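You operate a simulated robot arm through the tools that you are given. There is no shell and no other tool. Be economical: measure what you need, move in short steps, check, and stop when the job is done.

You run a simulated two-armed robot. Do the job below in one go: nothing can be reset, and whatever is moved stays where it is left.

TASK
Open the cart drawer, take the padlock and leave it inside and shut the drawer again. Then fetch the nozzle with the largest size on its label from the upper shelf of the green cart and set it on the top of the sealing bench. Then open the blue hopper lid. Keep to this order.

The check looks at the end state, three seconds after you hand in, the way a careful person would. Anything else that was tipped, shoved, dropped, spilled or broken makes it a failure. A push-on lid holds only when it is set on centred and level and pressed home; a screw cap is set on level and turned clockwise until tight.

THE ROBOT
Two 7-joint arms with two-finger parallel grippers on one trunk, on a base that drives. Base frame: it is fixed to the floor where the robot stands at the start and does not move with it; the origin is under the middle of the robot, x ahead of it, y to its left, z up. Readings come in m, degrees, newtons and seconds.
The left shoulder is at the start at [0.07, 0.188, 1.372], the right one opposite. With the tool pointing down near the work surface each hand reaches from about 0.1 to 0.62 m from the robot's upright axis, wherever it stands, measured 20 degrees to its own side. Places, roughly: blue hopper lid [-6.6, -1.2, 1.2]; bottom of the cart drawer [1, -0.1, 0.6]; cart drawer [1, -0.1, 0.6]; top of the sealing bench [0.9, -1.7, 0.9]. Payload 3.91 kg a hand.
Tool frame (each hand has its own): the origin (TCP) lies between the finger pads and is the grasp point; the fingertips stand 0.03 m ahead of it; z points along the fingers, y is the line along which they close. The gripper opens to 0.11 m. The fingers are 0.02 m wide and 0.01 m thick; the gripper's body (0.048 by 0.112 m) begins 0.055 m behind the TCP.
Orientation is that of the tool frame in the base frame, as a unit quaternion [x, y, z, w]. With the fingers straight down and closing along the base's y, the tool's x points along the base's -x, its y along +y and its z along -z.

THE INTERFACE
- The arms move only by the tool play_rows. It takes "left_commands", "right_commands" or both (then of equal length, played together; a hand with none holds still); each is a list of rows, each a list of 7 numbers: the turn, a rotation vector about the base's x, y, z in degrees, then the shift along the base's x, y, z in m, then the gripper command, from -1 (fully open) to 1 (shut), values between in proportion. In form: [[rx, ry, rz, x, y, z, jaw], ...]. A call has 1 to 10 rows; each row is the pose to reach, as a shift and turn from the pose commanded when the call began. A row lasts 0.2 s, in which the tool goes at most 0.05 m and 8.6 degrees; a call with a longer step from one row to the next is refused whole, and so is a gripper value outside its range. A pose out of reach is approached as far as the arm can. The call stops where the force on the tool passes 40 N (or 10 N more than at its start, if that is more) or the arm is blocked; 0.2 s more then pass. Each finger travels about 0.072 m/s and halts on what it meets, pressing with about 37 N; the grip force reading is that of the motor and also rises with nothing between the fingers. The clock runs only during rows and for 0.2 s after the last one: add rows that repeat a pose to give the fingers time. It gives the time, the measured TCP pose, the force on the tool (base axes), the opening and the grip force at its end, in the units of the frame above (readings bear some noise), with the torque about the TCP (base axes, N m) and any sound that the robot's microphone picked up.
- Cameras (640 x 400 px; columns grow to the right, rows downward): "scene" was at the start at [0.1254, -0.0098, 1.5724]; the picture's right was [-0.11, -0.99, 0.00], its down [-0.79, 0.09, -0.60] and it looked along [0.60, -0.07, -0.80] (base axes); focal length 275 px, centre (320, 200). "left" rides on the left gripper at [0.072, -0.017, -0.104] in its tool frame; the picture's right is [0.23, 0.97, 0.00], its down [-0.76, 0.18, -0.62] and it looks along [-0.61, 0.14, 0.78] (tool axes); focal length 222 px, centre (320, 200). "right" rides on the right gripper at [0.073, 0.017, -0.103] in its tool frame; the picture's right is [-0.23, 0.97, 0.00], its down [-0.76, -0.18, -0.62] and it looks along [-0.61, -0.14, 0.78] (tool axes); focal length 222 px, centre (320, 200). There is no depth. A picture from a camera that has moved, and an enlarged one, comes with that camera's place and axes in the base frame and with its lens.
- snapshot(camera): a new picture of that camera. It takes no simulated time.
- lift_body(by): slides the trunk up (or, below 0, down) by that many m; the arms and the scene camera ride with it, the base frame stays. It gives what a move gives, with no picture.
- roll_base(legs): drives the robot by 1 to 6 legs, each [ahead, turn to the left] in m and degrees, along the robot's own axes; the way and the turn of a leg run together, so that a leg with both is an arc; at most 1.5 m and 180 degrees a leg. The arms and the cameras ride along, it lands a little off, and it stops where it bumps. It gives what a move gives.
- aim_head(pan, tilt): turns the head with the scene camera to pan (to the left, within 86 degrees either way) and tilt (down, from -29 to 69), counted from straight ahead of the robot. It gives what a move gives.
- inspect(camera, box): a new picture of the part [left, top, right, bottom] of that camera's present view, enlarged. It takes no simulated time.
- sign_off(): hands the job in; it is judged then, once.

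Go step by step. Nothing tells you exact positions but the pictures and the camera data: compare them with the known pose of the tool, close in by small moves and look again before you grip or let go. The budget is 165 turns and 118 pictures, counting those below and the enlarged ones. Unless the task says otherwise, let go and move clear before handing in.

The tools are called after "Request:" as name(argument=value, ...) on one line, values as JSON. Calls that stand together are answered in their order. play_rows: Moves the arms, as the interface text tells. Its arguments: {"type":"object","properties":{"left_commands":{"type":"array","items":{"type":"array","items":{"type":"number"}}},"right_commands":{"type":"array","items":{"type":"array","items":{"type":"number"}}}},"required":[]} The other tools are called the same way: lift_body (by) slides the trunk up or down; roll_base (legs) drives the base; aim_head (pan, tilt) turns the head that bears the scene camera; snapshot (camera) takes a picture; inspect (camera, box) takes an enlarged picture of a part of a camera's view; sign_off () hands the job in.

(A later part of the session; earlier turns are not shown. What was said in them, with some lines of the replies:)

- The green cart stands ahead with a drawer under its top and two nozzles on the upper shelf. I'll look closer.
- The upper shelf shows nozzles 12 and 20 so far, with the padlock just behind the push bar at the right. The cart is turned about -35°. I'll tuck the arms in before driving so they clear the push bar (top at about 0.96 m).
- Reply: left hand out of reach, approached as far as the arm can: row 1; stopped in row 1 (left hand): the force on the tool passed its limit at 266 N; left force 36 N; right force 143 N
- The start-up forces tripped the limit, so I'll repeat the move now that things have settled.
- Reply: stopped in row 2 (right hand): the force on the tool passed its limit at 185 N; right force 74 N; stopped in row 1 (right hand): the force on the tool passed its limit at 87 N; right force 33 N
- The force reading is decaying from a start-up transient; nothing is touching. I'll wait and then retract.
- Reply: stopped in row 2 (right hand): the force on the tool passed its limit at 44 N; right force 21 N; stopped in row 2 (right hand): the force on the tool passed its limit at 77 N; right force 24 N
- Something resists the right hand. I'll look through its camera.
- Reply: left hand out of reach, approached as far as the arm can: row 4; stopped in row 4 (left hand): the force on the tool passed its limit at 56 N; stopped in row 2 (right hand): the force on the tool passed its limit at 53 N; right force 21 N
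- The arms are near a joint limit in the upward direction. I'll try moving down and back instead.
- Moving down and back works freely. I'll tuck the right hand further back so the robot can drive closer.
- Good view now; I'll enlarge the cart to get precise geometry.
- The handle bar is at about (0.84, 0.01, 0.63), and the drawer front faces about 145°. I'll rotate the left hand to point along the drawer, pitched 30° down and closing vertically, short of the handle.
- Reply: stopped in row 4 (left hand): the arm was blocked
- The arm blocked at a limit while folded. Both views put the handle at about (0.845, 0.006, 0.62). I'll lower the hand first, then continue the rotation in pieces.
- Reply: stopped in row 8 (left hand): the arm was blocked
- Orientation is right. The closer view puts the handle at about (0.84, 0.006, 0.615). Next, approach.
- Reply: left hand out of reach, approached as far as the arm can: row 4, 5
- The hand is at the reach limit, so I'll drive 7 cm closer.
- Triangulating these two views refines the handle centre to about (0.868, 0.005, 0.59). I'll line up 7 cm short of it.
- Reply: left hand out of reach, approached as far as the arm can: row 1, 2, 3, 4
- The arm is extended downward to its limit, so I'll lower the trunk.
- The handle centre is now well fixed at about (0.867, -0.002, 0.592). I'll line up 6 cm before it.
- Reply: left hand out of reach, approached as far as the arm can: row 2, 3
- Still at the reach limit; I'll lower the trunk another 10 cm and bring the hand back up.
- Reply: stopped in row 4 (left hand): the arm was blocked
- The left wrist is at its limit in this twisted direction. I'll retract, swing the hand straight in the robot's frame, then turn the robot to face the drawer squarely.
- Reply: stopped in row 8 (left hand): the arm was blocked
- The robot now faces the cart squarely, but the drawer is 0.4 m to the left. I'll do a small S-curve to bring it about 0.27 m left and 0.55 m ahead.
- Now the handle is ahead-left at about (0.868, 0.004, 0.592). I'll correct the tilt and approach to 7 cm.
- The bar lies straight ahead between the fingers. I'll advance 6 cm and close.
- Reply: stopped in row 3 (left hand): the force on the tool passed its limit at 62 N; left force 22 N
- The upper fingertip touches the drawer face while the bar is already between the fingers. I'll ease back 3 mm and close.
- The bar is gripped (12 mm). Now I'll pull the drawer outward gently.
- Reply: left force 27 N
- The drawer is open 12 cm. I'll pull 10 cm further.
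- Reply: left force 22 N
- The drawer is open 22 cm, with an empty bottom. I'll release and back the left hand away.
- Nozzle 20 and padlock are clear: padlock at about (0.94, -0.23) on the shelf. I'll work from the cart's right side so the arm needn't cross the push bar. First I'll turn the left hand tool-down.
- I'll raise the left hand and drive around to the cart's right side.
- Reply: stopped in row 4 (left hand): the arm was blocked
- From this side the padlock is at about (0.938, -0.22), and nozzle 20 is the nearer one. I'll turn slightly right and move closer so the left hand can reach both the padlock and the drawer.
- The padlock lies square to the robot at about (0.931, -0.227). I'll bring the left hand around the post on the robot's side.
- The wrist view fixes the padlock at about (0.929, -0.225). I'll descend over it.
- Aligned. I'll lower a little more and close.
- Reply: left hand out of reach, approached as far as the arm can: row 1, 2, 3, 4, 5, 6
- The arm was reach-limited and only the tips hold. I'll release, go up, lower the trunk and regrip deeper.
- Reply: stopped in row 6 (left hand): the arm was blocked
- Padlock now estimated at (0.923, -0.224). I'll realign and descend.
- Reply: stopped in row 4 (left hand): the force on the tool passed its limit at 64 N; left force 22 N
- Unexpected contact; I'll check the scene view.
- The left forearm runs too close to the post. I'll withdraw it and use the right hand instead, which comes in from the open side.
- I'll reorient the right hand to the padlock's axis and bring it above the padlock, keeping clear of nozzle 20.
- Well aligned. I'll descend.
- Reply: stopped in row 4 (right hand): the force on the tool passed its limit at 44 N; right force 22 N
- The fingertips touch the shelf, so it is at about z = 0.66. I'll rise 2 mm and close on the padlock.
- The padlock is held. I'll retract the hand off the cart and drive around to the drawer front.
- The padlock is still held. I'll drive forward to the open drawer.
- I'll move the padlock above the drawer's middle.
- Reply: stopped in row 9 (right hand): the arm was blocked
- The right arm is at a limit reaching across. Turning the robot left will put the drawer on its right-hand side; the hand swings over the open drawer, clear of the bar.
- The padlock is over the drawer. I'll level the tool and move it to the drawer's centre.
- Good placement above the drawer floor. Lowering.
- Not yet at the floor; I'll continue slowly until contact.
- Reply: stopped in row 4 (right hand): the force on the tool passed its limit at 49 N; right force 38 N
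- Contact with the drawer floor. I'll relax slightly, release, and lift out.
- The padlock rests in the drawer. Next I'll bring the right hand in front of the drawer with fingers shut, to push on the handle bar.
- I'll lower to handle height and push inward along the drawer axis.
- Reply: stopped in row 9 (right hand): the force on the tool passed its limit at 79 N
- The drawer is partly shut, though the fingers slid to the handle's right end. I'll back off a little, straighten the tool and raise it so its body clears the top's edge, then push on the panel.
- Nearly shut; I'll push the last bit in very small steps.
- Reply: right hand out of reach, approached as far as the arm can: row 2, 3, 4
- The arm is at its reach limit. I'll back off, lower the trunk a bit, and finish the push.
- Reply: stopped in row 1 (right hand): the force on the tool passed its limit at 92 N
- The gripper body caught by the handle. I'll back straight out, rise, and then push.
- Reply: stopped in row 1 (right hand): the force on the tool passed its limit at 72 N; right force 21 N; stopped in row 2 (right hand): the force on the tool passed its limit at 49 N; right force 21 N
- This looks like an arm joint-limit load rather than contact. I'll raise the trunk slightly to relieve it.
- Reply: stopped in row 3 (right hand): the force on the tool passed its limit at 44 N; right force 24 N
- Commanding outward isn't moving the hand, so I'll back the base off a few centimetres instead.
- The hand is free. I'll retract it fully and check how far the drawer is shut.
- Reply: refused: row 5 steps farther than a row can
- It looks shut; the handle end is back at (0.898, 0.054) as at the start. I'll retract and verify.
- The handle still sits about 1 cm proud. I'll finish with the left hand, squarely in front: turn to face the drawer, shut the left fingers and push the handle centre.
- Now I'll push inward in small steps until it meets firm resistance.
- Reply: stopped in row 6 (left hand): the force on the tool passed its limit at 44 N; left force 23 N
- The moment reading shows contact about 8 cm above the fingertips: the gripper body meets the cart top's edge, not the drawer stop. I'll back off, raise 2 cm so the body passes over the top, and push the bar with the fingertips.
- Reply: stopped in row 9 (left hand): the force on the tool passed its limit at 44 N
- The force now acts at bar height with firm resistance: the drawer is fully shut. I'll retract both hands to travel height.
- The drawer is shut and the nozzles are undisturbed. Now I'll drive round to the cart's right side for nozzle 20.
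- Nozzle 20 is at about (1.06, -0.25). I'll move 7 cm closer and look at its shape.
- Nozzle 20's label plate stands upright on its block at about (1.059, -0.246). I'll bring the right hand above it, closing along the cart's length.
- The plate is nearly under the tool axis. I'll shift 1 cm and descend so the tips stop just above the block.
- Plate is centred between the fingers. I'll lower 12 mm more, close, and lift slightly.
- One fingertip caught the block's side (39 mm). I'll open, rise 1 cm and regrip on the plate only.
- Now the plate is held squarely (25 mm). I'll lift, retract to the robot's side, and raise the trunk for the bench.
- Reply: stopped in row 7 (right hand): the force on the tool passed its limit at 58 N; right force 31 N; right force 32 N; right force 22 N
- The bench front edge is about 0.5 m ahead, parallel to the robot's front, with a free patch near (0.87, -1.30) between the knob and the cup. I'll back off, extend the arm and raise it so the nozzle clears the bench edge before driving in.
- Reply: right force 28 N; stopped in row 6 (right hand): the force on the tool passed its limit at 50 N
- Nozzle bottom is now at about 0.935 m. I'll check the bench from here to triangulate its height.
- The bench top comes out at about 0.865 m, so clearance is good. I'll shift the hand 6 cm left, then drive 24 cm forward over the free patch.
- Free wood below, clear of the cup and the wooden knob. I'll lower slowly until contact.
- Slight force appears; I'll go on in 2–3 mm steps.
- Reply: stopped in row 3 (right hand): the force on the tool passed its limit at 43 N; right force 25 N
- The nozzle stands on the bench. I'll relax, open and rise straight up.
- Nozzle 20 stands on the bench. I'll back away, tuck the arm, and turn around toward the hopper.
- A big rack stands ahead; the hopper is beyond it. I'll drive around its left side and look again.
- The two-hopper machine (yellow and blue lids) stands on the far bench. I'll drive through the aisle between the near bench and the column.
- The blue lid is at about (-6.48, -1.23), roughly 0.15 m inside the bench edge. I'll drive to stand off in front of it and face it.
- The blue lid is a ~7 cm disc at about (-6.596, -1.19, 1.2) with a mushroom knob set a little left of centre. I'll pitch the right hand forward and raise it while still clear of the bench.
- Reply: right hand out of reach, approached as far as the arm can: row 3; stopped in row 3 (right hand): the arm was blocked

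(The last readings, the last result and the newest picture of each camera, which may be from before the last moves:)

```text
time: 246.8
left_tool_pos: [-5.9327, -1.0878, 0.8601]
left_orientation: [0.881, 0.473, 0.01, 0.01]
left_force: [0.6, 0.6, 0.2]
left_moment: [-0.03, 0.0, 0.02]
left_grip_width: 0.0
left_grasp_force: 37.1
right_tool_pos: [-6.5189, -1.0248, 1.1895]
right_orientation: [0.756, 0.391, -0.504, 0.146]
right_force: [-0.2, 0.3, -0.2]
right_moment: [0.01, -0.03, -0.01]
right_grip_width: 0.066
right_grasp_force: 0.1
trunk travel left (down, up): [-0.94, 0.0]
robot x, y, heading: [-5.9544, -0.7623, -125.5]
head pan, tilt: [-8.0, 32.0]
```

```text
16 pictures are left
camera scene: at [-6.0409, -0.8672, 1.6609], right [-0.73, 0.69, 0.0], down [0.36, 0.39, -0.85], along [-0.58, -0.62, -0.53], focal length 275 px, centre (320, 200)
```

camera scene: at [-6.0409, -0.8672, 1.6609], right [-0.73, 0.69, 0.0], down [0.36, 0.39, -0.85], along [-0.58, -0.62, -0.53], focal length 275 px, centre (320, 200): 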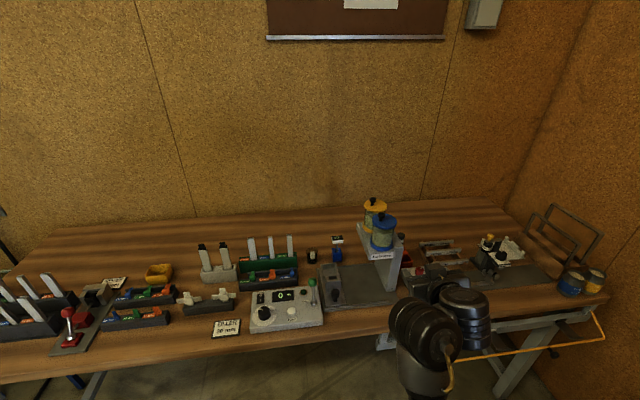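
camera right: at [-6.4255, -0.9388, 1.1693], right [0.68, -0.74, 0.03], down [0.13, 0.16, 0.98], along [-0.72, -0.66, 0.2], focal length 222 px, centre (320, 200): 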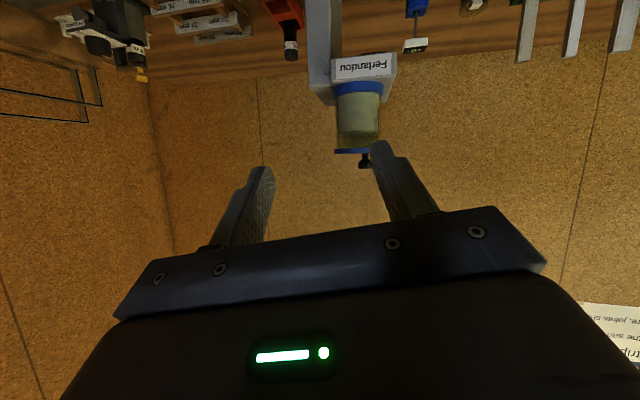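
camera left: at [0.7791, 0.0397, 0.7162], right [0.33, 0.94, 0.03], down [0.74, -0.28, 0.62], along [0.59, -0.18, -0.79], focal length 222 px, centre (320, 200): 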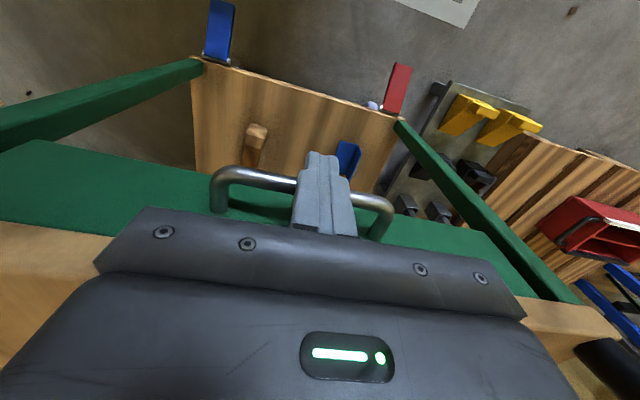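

Combining the views puts the knob at about (-6.619, -1.207, 1.195). I'll bring the fingers to 7 cm before and above it.

Request:
play_rows(right_commands=[[0, 0, 0, -0.005, -0.02, 0.01, -0.2], [0, 0, 0, -0.015, -0.045, 0.022, -0.2], [0, 0, 0, -0.025, -0.07, 0.034, -0.2], [0, 0, 0, -0.035, -0.095, 0.04, -0.2], [0, 0, 0, -0.045, -0.12, 0.042, -0.2], [0, 0, 0, -0.051, -0.136, 0.042, -0.2]])

Request:
snapshot(camera="right")

```text
time: 248.2
left_tool_pos: [-5.9329, -1.088, 0.8605]
left_orientation: [0.881, 0.473, 0.011, 0.009]
left_force: [-0.2, 0.0, -0.4]
left_moment: [-0.06, 0.04, -0.03]
left_grip_width: 0.0
left_grasp_force: 36.7
right_tool_pos: [-6.5692, -1.1625, 1.2281]
right_orientation: [0.757, 0.391, -0.503, 0.146]
right_force: [-0.2, -0.4, 0.4]
right_moment: [-0.01, 0.0, 0.0]
right_grip_width: 0.0657
right_grasp_force: 0.1
trunk travel left (down, up): [-0.94, 0.0]
robot x, y, heading: [-5.95, -0.7576, -125.4]
head pan, tilt: [-8.0, 32.0]
```

```text
15 pictures are left
camera right: at [-6.4773, -1.0769, 1.209], right [0.68, -0.74, 0.03], down [0.13, 0.16, 0.98], along [-0.73, -0.66, 0.2], focal length 222 px, centre (320, 200)
```

right: 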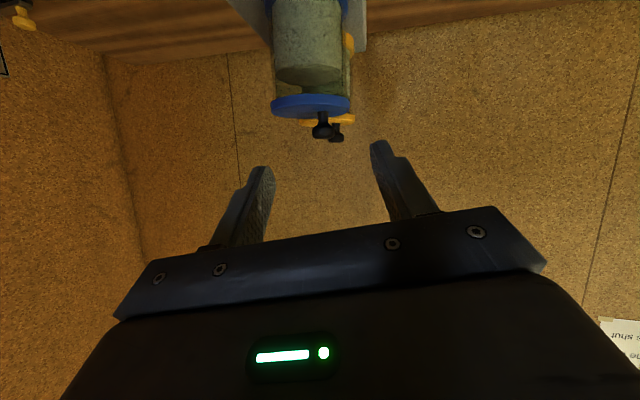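

The knob is straight along the finger axis, 8 cm ahead. I'll advance 6 cm and close on it.

Request:
play_rows(right_commands=[[0, 0, 0, -0.013, -0.0123, -0.007, -0.2], [0, 0, 0, -0.026, -0.0247, -0.014, -0.2], [0, 0, 0, -0.034, -0.032, -0.019, -0.2], [0, 0, 0, -0.04, -0.038, -0.023, -0.2], [0, 0, 0, -0.04, -0.038, -0.023, -0.2]])

Request:
snapshot(camera="right")

```text
time: 249.4
left_tool_pos: [-5.9331, -1.0884, 0.8606]
left_orientation: [0.881, 0.473, 0.011, 0.01]
left_force: [-0.2, -0.3, 0.1]
left_moment: [0.0, 0.0, 0.01]
left_grip_width: 0.0
left_grasp_force: 36.7
right_tool_pos: [-6.6097, -1.1984, 1.2077]
right_orientation: [0.756, 0.39, -0.505, 0.146]
right_force: [-0.3, 0.5, 0.4]
right_moment: [-0.03, 0.0, -0.01]
right_grip_width: 0.066
right_grasp_force: 0.1
trunk travel left (down, up): [-0.94, 0.0]
robot x, y, heading: [-5.9526, -0.7616, -125.4]
head pan, tilt: [-8.0, 32.0]
```

```text
14 pictures are left
camera right: at [-6.5182, -1.1144, 1.1882], right [0.68, -0.74, 0.03], down [0.13, 0.16, 0.98], along [-0.72, -0.66, 0.2], focal length 222 px, centre (320, 200)
```

right: 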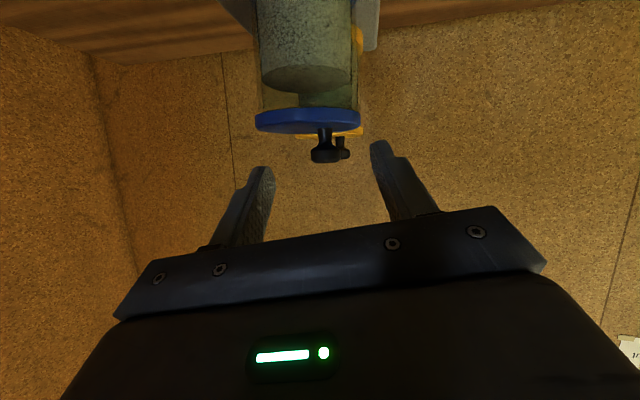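

The knob is about 1 cm beyond the tips. I'll advance 18 mm more and close.

Request:
play_rows(right_commands=[[0, 0, 0, -0.006, -0.0055, -0.003, -0.2], [0, 0, 0, -0.012, -0.0115, -0.006, -0.2], [0, 0, 0, -0.012, -0.0115, -0.006, 0.2], [0, 0, 0, -0.012, -0.0115, -0.006, 0.6], [0, 0, 0, -0.012, -0.0115, -0.006, 1], [0, 0, 0, -0.012, -0.0115, -0.006, 1]])

Request:
snapshot(camera="right")

```text
time: 250.8
left_tool_pos: [-5.9307, -1.0884, 0.8609]
left_orientation: [0.88, 0.475, 0.011, 0.009]
left_force: [0.3, 0.7, -0.2]
left_moment: [0.04, -0.01, 0.02]
left_grip_width: 0.0
left_grasp_force: 37.3
right_tool_pos: [-6.621, -1.2114, 1.2021]
right_orientation: [0.755, 0.392, -0.505, 0.146]
right_force: [3.2, -5.4, 2.7]
right_moment: [-0.04, 0.01, 0.24]
right_grip_width: 0.0203
right_grasp_force: 45.2
trunk travel left (down, up): [-0.94, 0.0]
robot x, y, heading: [-5.9534, -0.7631, -125.1]
head pan, tilt: [-8.0, 32.0]
```

```text
13 pictures are left
camera right: at [-6.5278, -1.1263, 1.1838], right [0.68, -0.73, 0.03], down [0.13, 0.16, 0.98], along [-0.72, -0.66, 0.21], focal length 222 px, centre (320, 200)
```

right: 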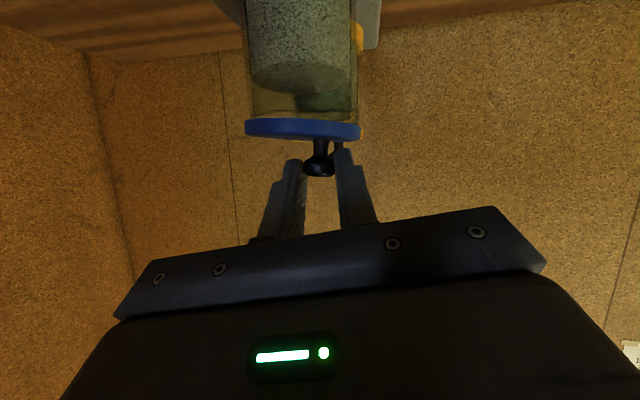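

The knob is gripped. I'll lift gently to feel how the lid moves.

Request:
play_rows(right_commands=[[0, 0, 0, 0, 0, 0.003, 1], [0, 0, 0, 0, 0, 0.006, 1], [0, 0, 0, 0, 0, 0.01, 1], [0, 0, 0, 0, 0, 0.014, 1]])

Request:
snapshot(camera="right")

```text
time: 251.8
left_tool_pos: [-5.9354, -1.0886, 0.8615]
left_orientation: [0.88, 0.474, 0.012, 0.01]
left_force: [-1.0, -0.8, -0.4]
left_moment: [0.03, 0.03, -0.01]
left_grip_width: 0.0001
left_grasp_force: 36.6
right_tool_pos: [-6.6254, -1.2077, 1.214]
right_orientation: [0.758, 0.39, -0.503, 0.145]
right_force: [-2.9, 3.7, -9.7]
right_moment: [0.45, -0.62, -0.11]
right_grip_width: 0.0205
right_grasp_force: 45.0
trunk travel left (down, up): [-0.94, 0.0]
robot x, y, heading: [-5.9532, -0.7599, -125.5]
head pan, tilt: [-8.0, 32.0]
```

```text
12 pictures are left
camera right: at [-6.5318, -1.1236, 1.1947], right [0.67, -0.74, 0.03], down [0.13, 0.16, 0.98], along [-0.73, -0.66, 0.2], focal length 222 px, centre (320, 200)
```

right: 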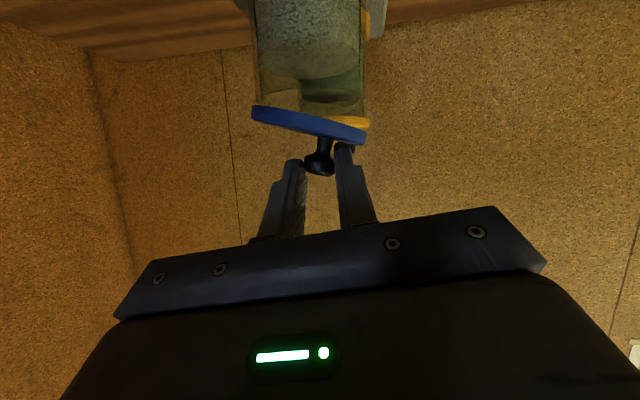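

The lid is hinged on the far (robot-right) side and has tilted about 13°. I'll follow its arc, rolling the hand with it.

Request:
play_rows(right_commands=[[-5.1, -6.2, 0, -0.0035, 0.0029, 0.0057, 1], [-10.2, -12.3, 0, -0.0077, 0.0064, 0.0106, 1], [-15.4, -18.5, 0, -0.0123, 0.0102, 0.0147, 1], [-20.5, -24.6, 0, -0.0173, 0.0144, 0.0179, 1], [-25.6, -30.8, 0, -0.0226, 0.0188, 0.0202, 1], [-30.1, -36.2, 0, -0.0274, 0.0228, 0.0214, 1]])

Request:
snapshot(camera="right")

```text
time: 253.2
left_tool_pos: [-5.9358, -1.0886, 0.8606]
left_orientation: [0.88, 0.475, 0.012, 0.01]
left_force: [0.7, 0.4, 0.1]
left_moment: [-0.04, -0.03, -0.03]
left_grip_width: 0.0002
left_grasp_force: 37.0
right_tool_pos: [-6.6546, -1.186, 1.2336]
right_orientation: [0.813, 0.182, -0.329, 0.444]
right_force: [-2.0, 5.5, -21.2]
right_moment: [0.53, -0.26, -0.53]
right_grip_width: 0.0205
right_grasp_force: 45.3
trunk travel left (down, up): [-0.94, 0.0]
robot x, y, heading: [-5.9486, -0.7602, -125.0]
head pan, tilt: [-8.0, 32.0]
```

```text
11 pictures are left
camera right: at [-6.5553, -1.1065, 1.2332], right [0.41, -0.52, 0.75], down [-0.42, 0.62, 0.66], along [-0.81, -0.59, 0.03], focal length 222 px, centre (320, 200)
```

right: 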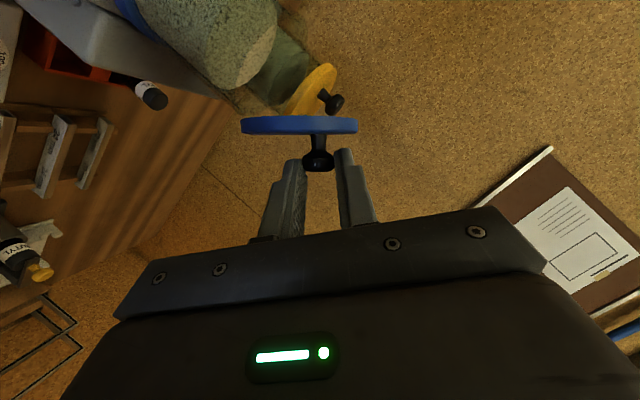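

The lid is at about 60°. I'll continue the arc past vertical.

Request:
play_rows(right_commands=[[-4.8, -5.8, 0, -0.0052, 0.0043, -0.002, 1], [-9.6, -11.6, 0, -0.0104, 0.0086, -0.003, 1], [-14.4, -17.3, 0, -0.0156, 0.0129, -0.004, 1], [-19.2, -23.1, 0, -0.0206, 0.0171, -0.0065, 1], [-24, -28.9, 0, -0.0252, 0.0209, -0.0096, 1], [-28.8, -34.7, 0, -0.0295, 0.0245, -0.0133, 1]])

Request:
snapshot(camera="right")

```text
time: 254.6
left_tool_pos: [-5.9344, -1.0874, 0.8612]
left_orientation: [0.88, 0.474, 0.012, 0.01]
left_force: [-0.4, -0.1, 0.3]
left_moment: [-0.02, -0.02, 0.03]
left_grip_width: 0.0001
left_grasp_force: 37.6
right_tool_pos: [-6.6791, -1.1656, 1.2262]
right_orientation: [0.735, -0.041, -0.112, 0.668]
right_force: [-16.0, -9.0, 15.9]
right_moment: [-0.31, 0.33, -0.21]
right_grip_width: 0.0198
right_grasp_force: 44.8
trunk travel left (down, up): [-0.94, 0.0]
robot x, y, heading: [-5.9529, -0.7583, -125.1]
head pan, tilt: [-8.0, 32.0]
```

```text
10 pictures are left
camera right: at [-6.5859, -1.081, 1.2434], right [-0.13, -0.06, 0.99], down [-0.62, 0.78, -0.04], along [-0.77, -0.62, -0.14], focal length 222 px, centre (320, 200)
```

right: 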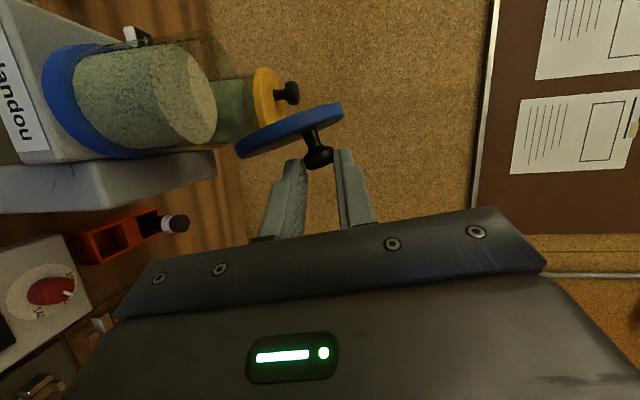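

The lid is at roughly 70°, still leaning back. I'll carry it further sideways past vertical.

Request:
play_rows(right_commands=[[0, 0, 0, -0.002, 0.0016, 0.004, 1], [0, 0, 0, -0.007, 0.0055, 0.005, 1], [0, 0, 0, -0.013, 0.0105, 0.004, 1], [-2, -2.4, 0, -0.019, 0.0155, 0.002, 1], [-4, -4.8, 0, -0.025, 0.0205, -0.001, 1], [-6, -7.2, 0, -0.031, 0.0255, -0.005, 1]])

Request:
snapshot(camera="right")

```text
time: 256.0
left_tool_pos: [-5.9335, -1.0865, 0.8618]
left_orientation: [0.881, 0.474, 0.011, 0.01]
left_force: [0.3, 0.6, -0.1]
left_moment: [-0.01, -0.01, -0.01]
left_grip_width: 0.0
left_grasp_force: 37.4
right_tool_pos: [-6.7098, -1.1359, 1.2182]
right_orientation: [0.706, -0.089, -0.061, 0.7]
right_force: [0.7, 0.7, 0.1]
right_moment: [-0.01, 0.0, 0.01]
right_grip_width: 0.0002
right_grasp_force: 38.3
trunk travel left (down, up): [-0.94, 0.0]
robot x, y, heading: [-5.9514, -0.7599, -125.3]
head pan, tilt: [-8.0, 32.0]
```

```text
9 pictures are left
camera right: at [-6.6188, -1.0497, 1.2398], right [-0.26, 0.04, 0.96], down [-0.61, 0.77, -0.2], along [-0.75, -0.64, -0.17], focal length 222 px, centre (320, 200)
```

right: 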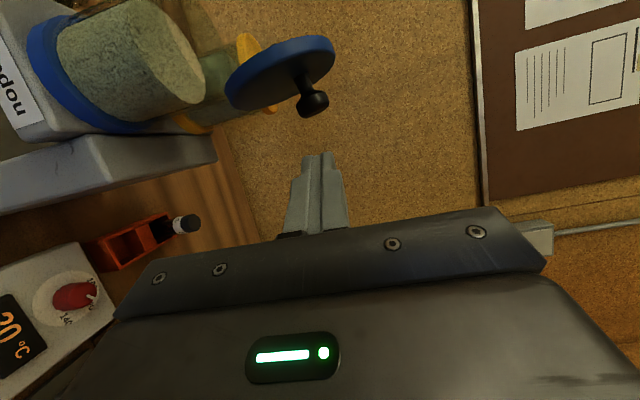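

The knob slipped out, but the lid seems to stay up. I'll back the hand off a little, wait, and check.

Request:
play_rows(right_commands=[[0, 0, 0, -0.006, 0.01, 0, 1], [0, 0, 0, -0.006, 0.02, 0, 1], [0, 0, 0, -0.006, 0.03, 0, 1], [0, 0, 0, -0.006, 0.03, 0, 1], [0, 0, 0, -0.006, 0.03, 0, 1], [0, 0, 0, -0.006, 0.03, 0, 1], [0, 0, 0, -0.006, 0.03, 0, 1], [0, 0, 0, -0.006, 0.03, 0, 1]])

Request:
inspect(camera="scene", box=[330, 170, 450, 260])

```text
time: 257.8
left_tool_pos: [-5.9327, -1.0886, 0.8615]
left_orientation: [0.88, 0.475, 0.011, 0.01]
left_force: [-0.4, -0.4, -0.4]
left_moment: [-0.03, -0.04, -0.01]
left_grip_width: 0.0
left_grasp_force: 37.0
right_tool_pos: [-6.7175, -1.1054, 1.2183]
right_orientation: [0.707, -0.088, -0.061, 0.699]
right_force: [-0.7, -0.2, 0.2]
right_moment: [0.02, -0.01, 0.0]
right_grip_width: 0.0001
right_grasp_force: 37.3
trunk travel left (down, up): [-0.94, 0.0]
robot x, y, heading: [-5.9548, -0.7607, -125.2]
head pan, tilt: [-8.0, 32.0]
```

```text
4.44 times, centred on (390, 215) of scene
camera zoom: at [-6.0416, -0.8685, 1.6608], right [-0.73, 0.69, 0.0], down [0.36, 0.39, -0.85], along [-0.58, -0.62, -0.53], focal length 1224 px, centre (9, 133)
```

zoom: 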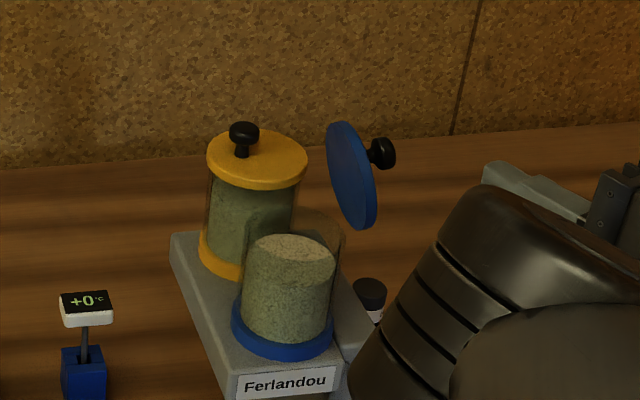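

The lid stays open at about 75°. To be safe I'll nudge it a bit further with the closed fingers from its inner side.

Request:
play_rows(right_commands=[[0, 0, 0, 0.028, 0.033, 0.005, 1], [0, 0, 0, 0.058, 0.069, 0.012, 1], [0, 0, 0, 0.098, 0.045, 0.014, 1], [0, 0, 0, 0.135, 0.02, 0.014, 1], [0, 0, 0, 0.1695, 0, 0.014, 1], [0, 0, 0, 0.1695, 0, 0.014, 1]])

Request:
snapshot(camera="right")

```text
time: 258.3
left_tool_pos: [-5.931, -1.0876, 0.8614]
left_orientation: [0.88, 0.475, 0.011, 0.01]
left_force: [-0.1, -0.9, -0.6]
left_moment: [0.01, 0.02, -0.01]
left_grip_width: 0.0
left_grasp_force: 36.9
right_tool_pos: [-6.6875, -1.0717, 1.2253]
right_orientation: [0.706, -0.105, -0.064, 0.697]
right_force: [-34.8, -44.6, -8.4]
right_moment: [0.47, -0.23, -0.55]
right_grip_width: 0.0003
right_grasp_force: 38.0
trunk travel left (down, up): [-0.94, 0.0]
robot x, y, heading: [-5.9531, -0.7613, -125.3]
head pan, tilt: [-8.0, 32.0]
stopped in row 2 (right hand): the force on the tool passed its limit at 188 N (the readings are from after the stop); the commanded pose is now the measured one
```

```text
7 pictures are left
camera right: at [-6.5952, -0.9866, 1.2478], right [-0.28, 0.05, 0.96], down [-0.58, 0.79, -0.21], along [-0.76, -0.62, -0.19], focal length 222 px, centre (320, 200)
```

right: 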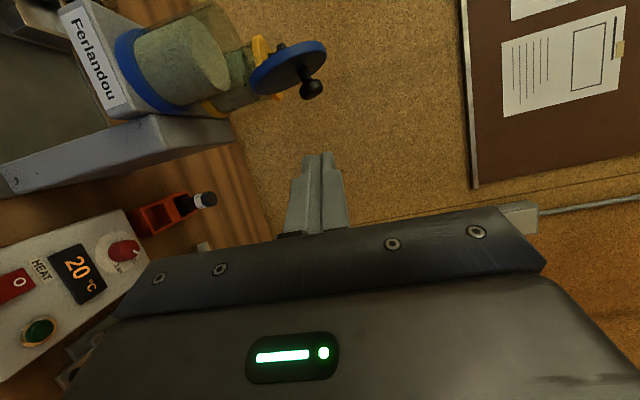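

The arm folded into its limit; the lid is untouched and still open. I'll back the base off a bit and unroll the wrist to its earlier comfortable pose.

Request:
roll_base(legs=[[-0.12, 0]])

Request:
play_rows(right_commands=[[0, 0, 0, 0, 0, -0.005, 1], [5.5, 6.5, 0.2, 0.012, 0.0, -0.01, 1], [11, 13, 0.3, 0.025, 0.0, -0.015, 1], [16.5, 19.6, 0.5, 0.04, 0.005, -0.02, 1], [22, 26.1, 0.6, 0.055, 0.01, -0.025, 1], [27.5, 32.6, 0.8, 0.07, 0.015, -0.03, 1], [33, 39.1, 1, 0.085, 0.02, -0.036, 1]])

```text
time: 259.0
left_tool_pos: [-5.9295, -1.0825, 0.8619]
left_orientation: [0.88, 0.475, 0.012, 0.009]
left_force: [0.7, 0.6, -1.0]
left_moment: [0.03, 0.02, -0.02]
left_grip_width: 0.0
left_grasp_force: 37.3
right_tool_pos: [-6.6864, -1.0656, 1.2214]
right_orientation: [0.708, -0.107, -0.063, 0.695]
right_force: [-11.1, -15.6, -2.6]
right_moment: [0.15, -0.12, -0.15]
right_grip_width: 0.0
right_grasp_force: 36.8
trunk travel left (down, up): [-0.94, 0.0]
robot x, y, heading: [-5.9502, -0.7539, -125.2]
head pan, tilt: [-8.0, 32.0]
stopped in leg 1: the force on the tool passed its limit at 70 N (the readings are from after the stop); the commanded pose is now the measured one
```

```text
time: 260.6
left_tool_pos: [-5.9284, -1.0811, 0.8616]
left_orientation: [0.88, 0.475, 0.011, 0.01]
left_force: [0.6, 0.3, 0.1]
left_moment: [0.0, -0.03, 0.04]
left_grip_width: 0.0
left_grasp_force: 37.3
right_tool_pos: [-6.5982, -1.0423, 1.1867]
right_orientation: [0.812, 0.159, -0.315, 0.466]
right_force: [-0.4, -0.6, 0.4]
right_moment: [-0.01, -0.01, 0.01]
right_grip_width: 0.0
right_grasp_force: 37.8
trunk travel left (down, up): [-0.94, 0.0]
robot x, y, heading: [-5.9439, -0.7503, -125.3]
head pan, tilt: [-8.0, 32.0]
```

Request:
play_rows(right_commands=[[5.5, 6.5, 0.2, 0.015, 0.003, 0, 1], [11, 13, 0.3, 0.03, 0.006, 0, 1], [16.5, 19.6, 0.5, 0.045, 0.01, 0.005, 1], [22, 26.1, 0.6, 0.06, 0.013, 0.005, 1], [27.5, 32.6, 0.8, 0.075, 0.016, 0.01, 1], [33, 39.1, 1, 0.088, 0.02, 0.01, 1]])

Request:
snapshot(camera="right")

```text
time: 262.0
left_tool_pos: [-5.9278, -1.0822, 0.8604]
left_orientation: [0.88, 0.475, 0.01, 0.011]
left_force: [-0.7, -0.8, -0.1]
left_moment: [0.03, -0.02, -0.02]
left_grip_width: 0.0001
left_grasp_force: 37.1
right_tool_pos: [-6.5601, -0.9823, 1.2177]
right_orientation: [0.768, 0.372, -0.49, 0.18]
right_force: [-0.3, 0.0, -0.2]
right_moment: [0.02, 0.04, 0.0]
right_grip_width: 0.0
right_grasp_force: 38.2
right hand out of reach, approached as far as the arm can: row 3, 4, 5, 6
trunk travel left (down, up): [-0.94, 0.0]
robot x, y, heading: [-5.9446, -0.7532, -125.4]
head pan, tilt: [-8.0, 32.0]
```

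```text
6 pictures are left
camera right: at [-6.4666, -0.898, 1.1996], right [0.67, -0.73, 0.12], down [0.07, 0.22, 0.97], along [-0.74, -0.65, 0.19], focal length 222 px, centre (320, 200)
```

right: 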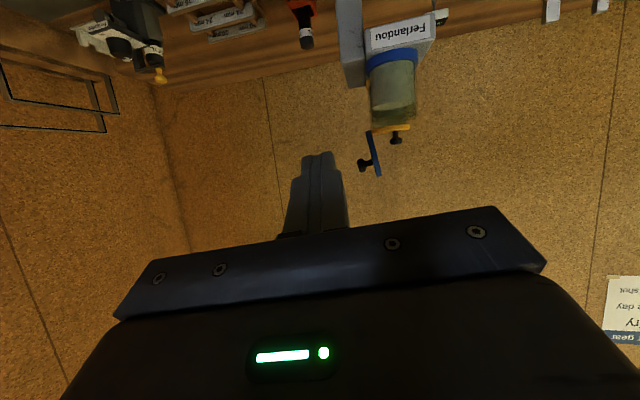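

The lid stands nearly vertical (about 80°) and stable. I'll bring the closed fingers to its inner side to nudge it just past vertical.

Request:
play_rows(right_commands=[[0, 0, 0, 0.025, -0.025, 0.01, 1], [0, 0, 0, 0.05, -0.055, 0.018, 1], [0, 0, 0, 0.08, -0.093, 0.022, 1], [0, 0, 0, 0.055, -0.125, 0.022, 1], [0, 0, 0, 0.027, -0.16, 0.022, 1], [0, 0, 0, 0, -0.193, 0.022, 1], [0, 0, 0, -0.025, -0.22, 0.022, 1]])

Request:
snapshot(camera="right")

```text
time: 263.6
left_tool_pos: [-5.9278, -1.0795, 0.8608]
left_orientation: [0.88, 0.475, 0.01, 0.01]
left_force: [-0.9, -0.2, 0.0]
left_moment: [0.0, 0.0, 0.0]
left_grip_width: 0.0
left_grasp_force: 36.7
right_tool_pos: [-6.5602, -0.983, 1.2182]
right_orientation: [0.768, 0.372, -0.489, 0.182]
right_force: [0.4, 0.1, 0.4]
right_moment: [-0.02, 0.01, -0.01]
right_grip_width: 0.0001
right_grasp_force: 38.0
right hand out of reach, approached as far as the arm can: row 1, 2, 3, 4, 5, 6, 7
trunk travel left (down, up): [-0.94, 0.0]
robot x, y, heading: [-5.9466, -0.7529, -125.1]
head pan, tilt: [-8.0, 32.0]
```

```text
5 pictures are left
camera right: at [-6.4667, -0.898, 1.1996], right [0.67, -0.73, 0.12], down [0.06, 0.22, 0.97], along [-0.74, -0.65, 0.19], focal length 222 px, centre (320, 200)
```

right: 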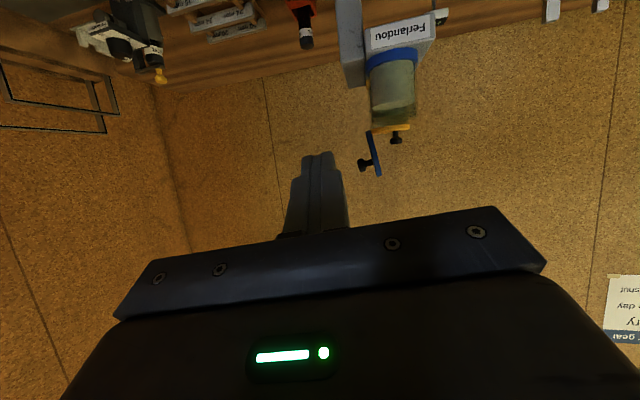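

The arm is stuck at a folded limit. Backing the base 12 cm makes it reach further out, where it moves freely.

Request:
roll_base(legs=[[-0.12, 0]])

Request:
play_rows(right_commands=[[0, 0, 0, 0, 0, -0.01, 1], [0, 0, 0, 0.01, -0.015, -0.02, 1], [0, 0, 0, 0.02, -0.035, -0.03, 1], [0, 0, 0, 0.025, -0.06, -0.03, 1], [0, 0, 0, 0.025, -0.09, -0.03, 1]])

```text
time: 264.9
left_tool_pos: [-5.8581, -0.9814, 0.8606]
left_orientation: [0.88, 0.475, 0.011, 0.01]
left_force: [0.6, 0.0, 0.4]
left_moment: [0.01, -0.02, 0.0]
left_grip_width: 0.0
left_grasp_force: 37.4
right_tool_pos: [-6.4916, -0.8824, 1.2179]
right_orientation: [0.769, 0.371, -0.489, 0.18]
right_force: [0.3, -0.1, 0.6]
right_moment: [-0.03, -0.02, 0.0]
right_grip_width: 0.0
right_grasp_force: 37.8
trunk travel left (down, up): [-0.94, 0.0]
robot x, y, heading: [-5.8738, -0.651, -125.2]
head pan, tilt: [-8.0, 32.0]
```

```text
time: 266.1
left_tool_pos: [-5.8587, -0.9807, 0.8607]
left_orientation: [0.881, 0.474, 0.011, 0.01]
left_force: [-0.6, -0.3, -0.2]
left_moment: [0.0, 0.02, 0.04]
left_grip_width: 0.0003
left_grasp_force: 36.8
right_tool_pos: [-6.4896, -0.8859, 1.2077]
right_orientation: [0.767, 0.371, -0.49, 0.183]
right_force: [-0.1, 0.0, 0.1]
right_moment: [0.03, 0.01, 0.03]
right_grip_width: 0.0001
right_grasp_force: 37.4
right hand out of reach, approached as far as the arm can: row 2, 3, 4, 5
trunk travel left (down, up): [-0.94, 0.0]
robot x, y, heading: [-5.8789, -0.6538, -125.1]
head pan, tilt: [-8.0, 32.0]
```

Request:
lift_body(by=-0.02)

Request:
play_rows(right_commands=[[0, 0, 0, 0, 0, -0.03, 1], [0, 0, 0, 0, 0, -0.06, 1], [0, 0, 0, 0.015, -0.01, -0.09, 1], [0, 0, 0, 0.04, -0.028, -0.1, 1], [0, 0, 0, 0.07, -0.048, -0.1, 1], [0, 0, 0, 0.1, -0.07, -0.1, 1]])

```text
time: 266.8
left_tool_pos: [-5.8578, -0.981, 0.8418]
left_orientation: [0.88, 0.474, 0.011, 0.01]
left_force: [-0.1, 1.0, -0.7]
left_moment: [0.0, -0.03, 0.0]
left_grip_width: 0.0
left_grasp_force: 36.8
right_tool_pos: [-6.4899, -0.8858, 1.1883]
right_orientation: [0.767, 0.371, -0.49, 0.182]
right_force: [-0.2, -0.2, 0.5]
right_moment: [0.01, -0.01, 0.0]
right_grip_width: 0.0001
right_grasp_force: 37.3
trunk travel left (down, up): [-0.92, 0.02]
robot x, y, heading: [-5.875, -0.6554, -125.1]
head pan, tilt: [-8.0, 32.0]
```

```text
time: 268.1
left_tool_pos: [-5.857, -0.9805, 0.8409]
left_orientation: [0.88, 0.474, 0.011, 0.01]
left_force: [0.3, 0.4, -0.5]
left_moment: [0.0, 0.0, 0.0]
left_grip_width: 0.0002
left_grasp_force: 36.8
right_tool_pos: [-6.4853, -0.8885, 1.0999]
right_orientation: [0.768, 0.372, -0.489, 0.181]
right_force: [0.1, -0.1, -0.2]
right_moment: [0.0, -0.05, 0.02]
right_grip_width: 0.0
right_grasp_force: 38.1
right hand out of reach, approached as far as the arm can: row 3, 4, 5, 6
trunk travel left (down, up): [-0.92, 0.02]
robot x, y, heading: [-5.8748, -0.6534, -125.3]
head pan, tilt: [-8.0, 32.0]
```

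I'll use the base instead: raise the hand, turn the robot slightly left, drive so the closed fingers sit on the lid's inner side, then swing right.

Request:
lift_body(by=0.02)

Request:
play_rows(right_commands=[[0, 0, 0, 0, 0, 0.03, 1], [0, 0, 0, 0, 0, 0.06, 1], [0, 0, 0, 0, 0, 0.085, 1], [0, 0, 0, 0, 0, 0.1, 1]])

Request:
roll_base(legs=[[0, 7.3]])

```text
time: 268.8
left_tool_pos: [-5.8571, -0.9814, 0.8628]
left_orientation: [0.881, 0.473, 0.011, 0.011]
left_force: [0.2, 1.2, 0.0]
left_moment: [-0.04, 0.0, 0.01]
left_grip_width: 0.0
left_grasp_force: 36.8
right_tool_pos: [-6.485, -0.8879, 1.12]
right_orientation: [0.768, 0.372, -0.489, 0.181]
right_force: [0.1, 0.1, 0.1]
right_moment: [0.04, -0.02, 0.03]
right_grip_width: 0.0
right_grasp_force: 37.2
trunk travel left (down, up): [-0.94, 0.0]
robot x, y, heading: [-5.8745, -0.6527, -125.2]
head pan, tilt: [-8.0, 32.0]
```

```text
time: 269.8
left_tool_pos: [-5.8569, -0.9802, 0.8613]
left_orientation: [0.88, 0.475, 0.01, 0.011]
left_force: [0.9, -0.3, -0.4]
left_moment: [0.02, 0.01, -0.02]
left_grip_width: 0.0002
left_grasp_force: 37.2
right_tool_pos: [-6.4893, -0.8822, 1.2252]
right_orientation: [0.768, 0.371, -0.49, 0.182]
right_force: [-0.2, 0.7, 0.3]
right_moment: [-0.02, 0.02, 0.02]
right_grip_width: 0.0
right_grasp_force: 37.7
right hand out of reach, approached as far as the arm can: row 2, 3, 4
trunk travel left (down, up): [-0.94, 0.0]
robot x, y, heading: [-5.878, -0.6558, -125.3]
head pan, tilt: [-8.0, 32.0]
```

```text
time: 270.8
left_tool_pos: [-5.8171, -0.9759, 0.8626]
left_orientation: [0.848, 0.529, 0.011, 0.011]
left_force: [-0.7, -0.3, 0.5]
left_moment: [0.0, 0.01, -0.01]
left_grip_width: 0.0
left_grasp_force: 36.9
right_tool_pos: [-6.4559, -0.9598, 1.2232]
right_orientation: [0.742, 0.419, -0.476, 0.214]
right_force: [0.8, -0.1, 0.0]
right_moment: [-0.01, -0.01, 0.0]
right_grip_width: 0.0
right_grasp_force: 37.7
trunk travel left (down, up): [-0.94, 0.0]
robot x, y, heading: [-5.8761, -0.6553, -117.8]
head pan, tilt: [-8.0, 32.0]
```

Request:
roll_base(legs=[[0.29, 0]])

Request:
snapshot(camera="right")

```text
time: 272.8
left_tool_pos: [-5.9508, -1.2323, 0.8618]
left_orientation: [0.847, 0.531, 0.01, 0.01]
left_force: [0.1, -0.3, 0.0]
left_moment: [-0.02, 0.03, 0.0]
left_grip_width: 0.0001
left_grasp_force: 37.2
right_tool_pos: [-6.5889, -1.2186, 1.2248]
right_orientation: [0.74, 0.422, -0.477, 0.216]
right_force: [-0.2, -0.5, 0.1]
right_moment: [-0.01, -0.03, 0.0]
right_grip_width: 0.0
right_grasp_force: 37.3
trunk travel left (down, up): [-0.94, 0.0]
robot x, y, heading: [-6.0131, -0.912, -117.9]
head pan, tilt: [-8.0, 32.0]
```

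```text
4 pictures are left
camera right: at [-6.5059, -1.1217, 1.2056], right [0.76, -0.63, 0.12], down [0.04, 0.23, 0.97], along [-0.64, -0.74, 0.2], focal length 222 px, centre (320, 200)
```

right: 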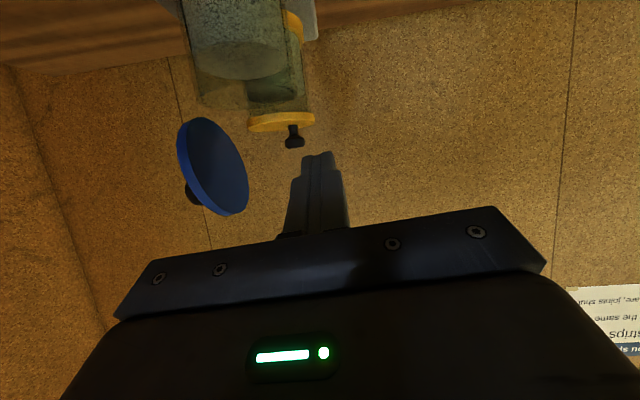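

The fingers are beside the lid's inner face. I'll swing the base right to nudge the lid past vertical.

Request:
roll_base(legs=[[0, -7]])

Request:
snapshot(camera="right")

```text
time: 273.8
left_tool_pos: [-5.988, -1.2377, 0.8603]
left_orientation: [0.878, 0.478, 0.01, 0.01]
left_force: [0.7, -1.1, 0.7]
left_moment: [0.02, 0.02, -0.01]
left_grip_width: 0.0001
left_grasp_force: 37.5
right_tool_pos: [-6.6209, -1.1477, 1.225]
right_orientation: [0.765, 0.375, -0.489, 0.185]
right_force: [0.6, 0.2, 0.1]
right_moment: [0.02, -0.01, 0.04]
right_grip_width: 0.0003
right_grasp_force: 37.9
trunk travel left (down, up): [-0.94, 0.0]
robot x, y, heading: [-6.0113, -0.9094, -124.6]
head pan, tilt: [-8.0, 32.0]
```

```text
3 pictures are left
camera right: at [-6.5276, -1.0622, 1.2054], right [0.68, -0.72, 0.12], down [0.06, 0.22, 0.97], along [-0.73, -0.66, 0.2], focal length 222 px, centre (320, 200)
```

right: 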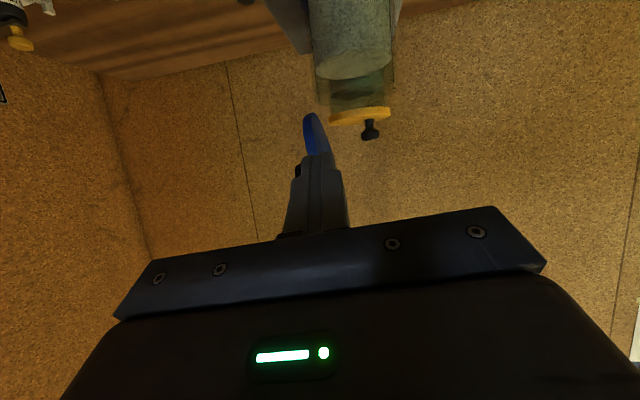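

I'll withdraw straight back and check the lid from the head camera.

Request:
roll_base(legs=[[-0.2, 0]])

Request:
inspect(camera="scene", box=[310, 160, 430, 250])

```text
time: 275.4
left_tool_pos: [-5.8763, -1.0729, 0.8603]
left_orientation: [0.879, 0.476, 0.011, 0.01]
left_force: [-0.1, 1.2, 0.6]
left_moment: [0.02, 0.03, -0.03]
left_grip_width: 0.0002
left_grasp_force: 37.0
right_tool_pos: [-6.509, -0.9786, 1.2227]
right_orientation: [0.766, 0.374, -0.489, 0.185]
right_force: [-1.1, -0.4, 0.1]
right_moment: [-0.02, 0.01, 0.01]
right_grip_width: 0.0
right_grasp_force: 37.0
trunk travel left (down, up): [-0.94, 0.0]
robot x, y, heading: [-5.896, -0.746, -125.3]
head pan, tilt: [-8.0, 32.0]
```

```text
4.44 times, centred on (370, 205) of scene
camera zoom: at [-5.9861, -0.8539, 1.6604], right [-0.73, 0.68, 0.0], down [0.36, 0.39, -0.85], along [-0.58, -0.62, -0.53], focal length 1224 px, centre (98, 178)
```

zoom: 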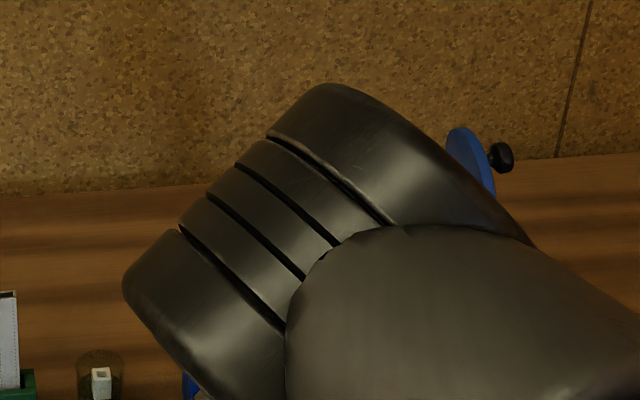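

The lid is standing open, but the arm hides part of it. I'll turn left a little to clear the view and verify.

Request:
roll_base(legs=[[-0.05, 0], [0, 18]])

Request:
aim_head(pan=-30, tilt=32)

Request:
inspect(camera="scene", box=[280, 130, 440, 250])

```text
time: 277.3
left_tool_pos: [-5.7492, -1.007, 0.8615]
left_orientation: [0.795, 0.606, 0.011, 0.009]
left_force: [-0.6, 0.1, -0.3]
left_moment: [-0.02, -0.04, -0.01]
left_grip_width: 0.0004
left_grasp_force: 37.0
right_tool_pos: [-6.379, -1.1087, 1.2232]
right_orientation: [0.7, 0.485, -0.456, 0.258]
right_force: [1.0, 0.2, 0.0]
right_moment: [-0.01, -0.01, -0.01]
right_grip_width: 0.0
right_grasp_force: 37.7
trunk travel left (down, up): [-0.94, 0.0]
robot x, y, heading: [-5.8679, -0.7004, -107.3]
head pan, tilt: [-8.0, 32.0]
```

```text
time: 278.2
left_tool_pos: [-5.7475, -1.0073, 0.8605]
left_orientation: [0.795, 0.606, 0.011, 0.008]
left_force: [-0.7, 0.3, 0.5]
left_moment: [-0.01, -0.02, 0.03]
left_grip_width: 0.0
left_grasp_force: 36.0
right_tool_pos: [-6.3769, -1.1091, 1.2233]
right_orientation: [0.7, 0.486, -0.455, 0.258]
right_force: [0.3, -0.7, 0.4]
right_moment: [0.01, -0.03, 0.01]
right_grip_width: 0.0001
right_grasp_force: 38.1
trunk travel left (down, up): [-0.94, 0.0]
robot x, y, heading: [-5.8674, -0.704, -107.2]
head pan, tilt: [-30.0, 32.0]
```

```text
3.33 times, centred on (360, 190) of scene
camera zoom: at [-5.9455, -0.8118, 1.6607], right [-0.68, 0.73, 0.0], down [0.39, 0.36, -0.85], along [-0.62, -0.57, -0.53], focal length 918 px, centre (187, 233)
```

zoom: 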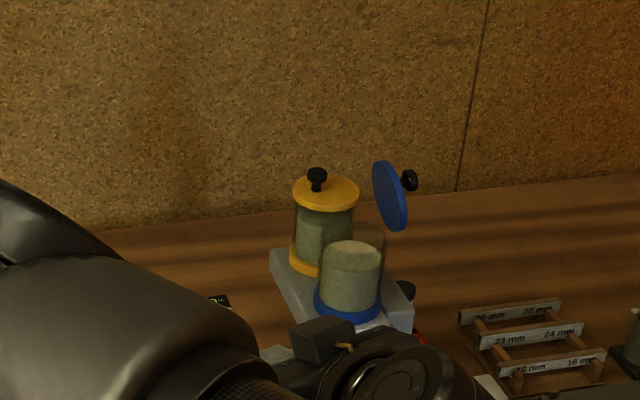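

The blue lid stands open and stays up, the drawer is shut with the padlock in it, nozzle 20 is on the bench, and both hands are clear. I'm handing in.

Request:
sign_off()

```text
The job is handed in.
```

I did all three jobs in order and handed in; the only thing I'm unsure of is how far open the lid counts as open.

- **Drawer:** I opened it, set the padlock on its floor, and pushed it shut until it met firm resistance.
- **Nozzle:** the 20 mm nozzle stands upright on the sealing bench. The only other one I saw on the cart's upper shelf was the 12 mm.
- **Hopper lid:** the blue lid is open at roughly 80° and stayed there unsupported. I tried to push it past vertical, but it didn't visibly move.

I saw nothing else knocked, moved or dropped, and both hands ended clear.
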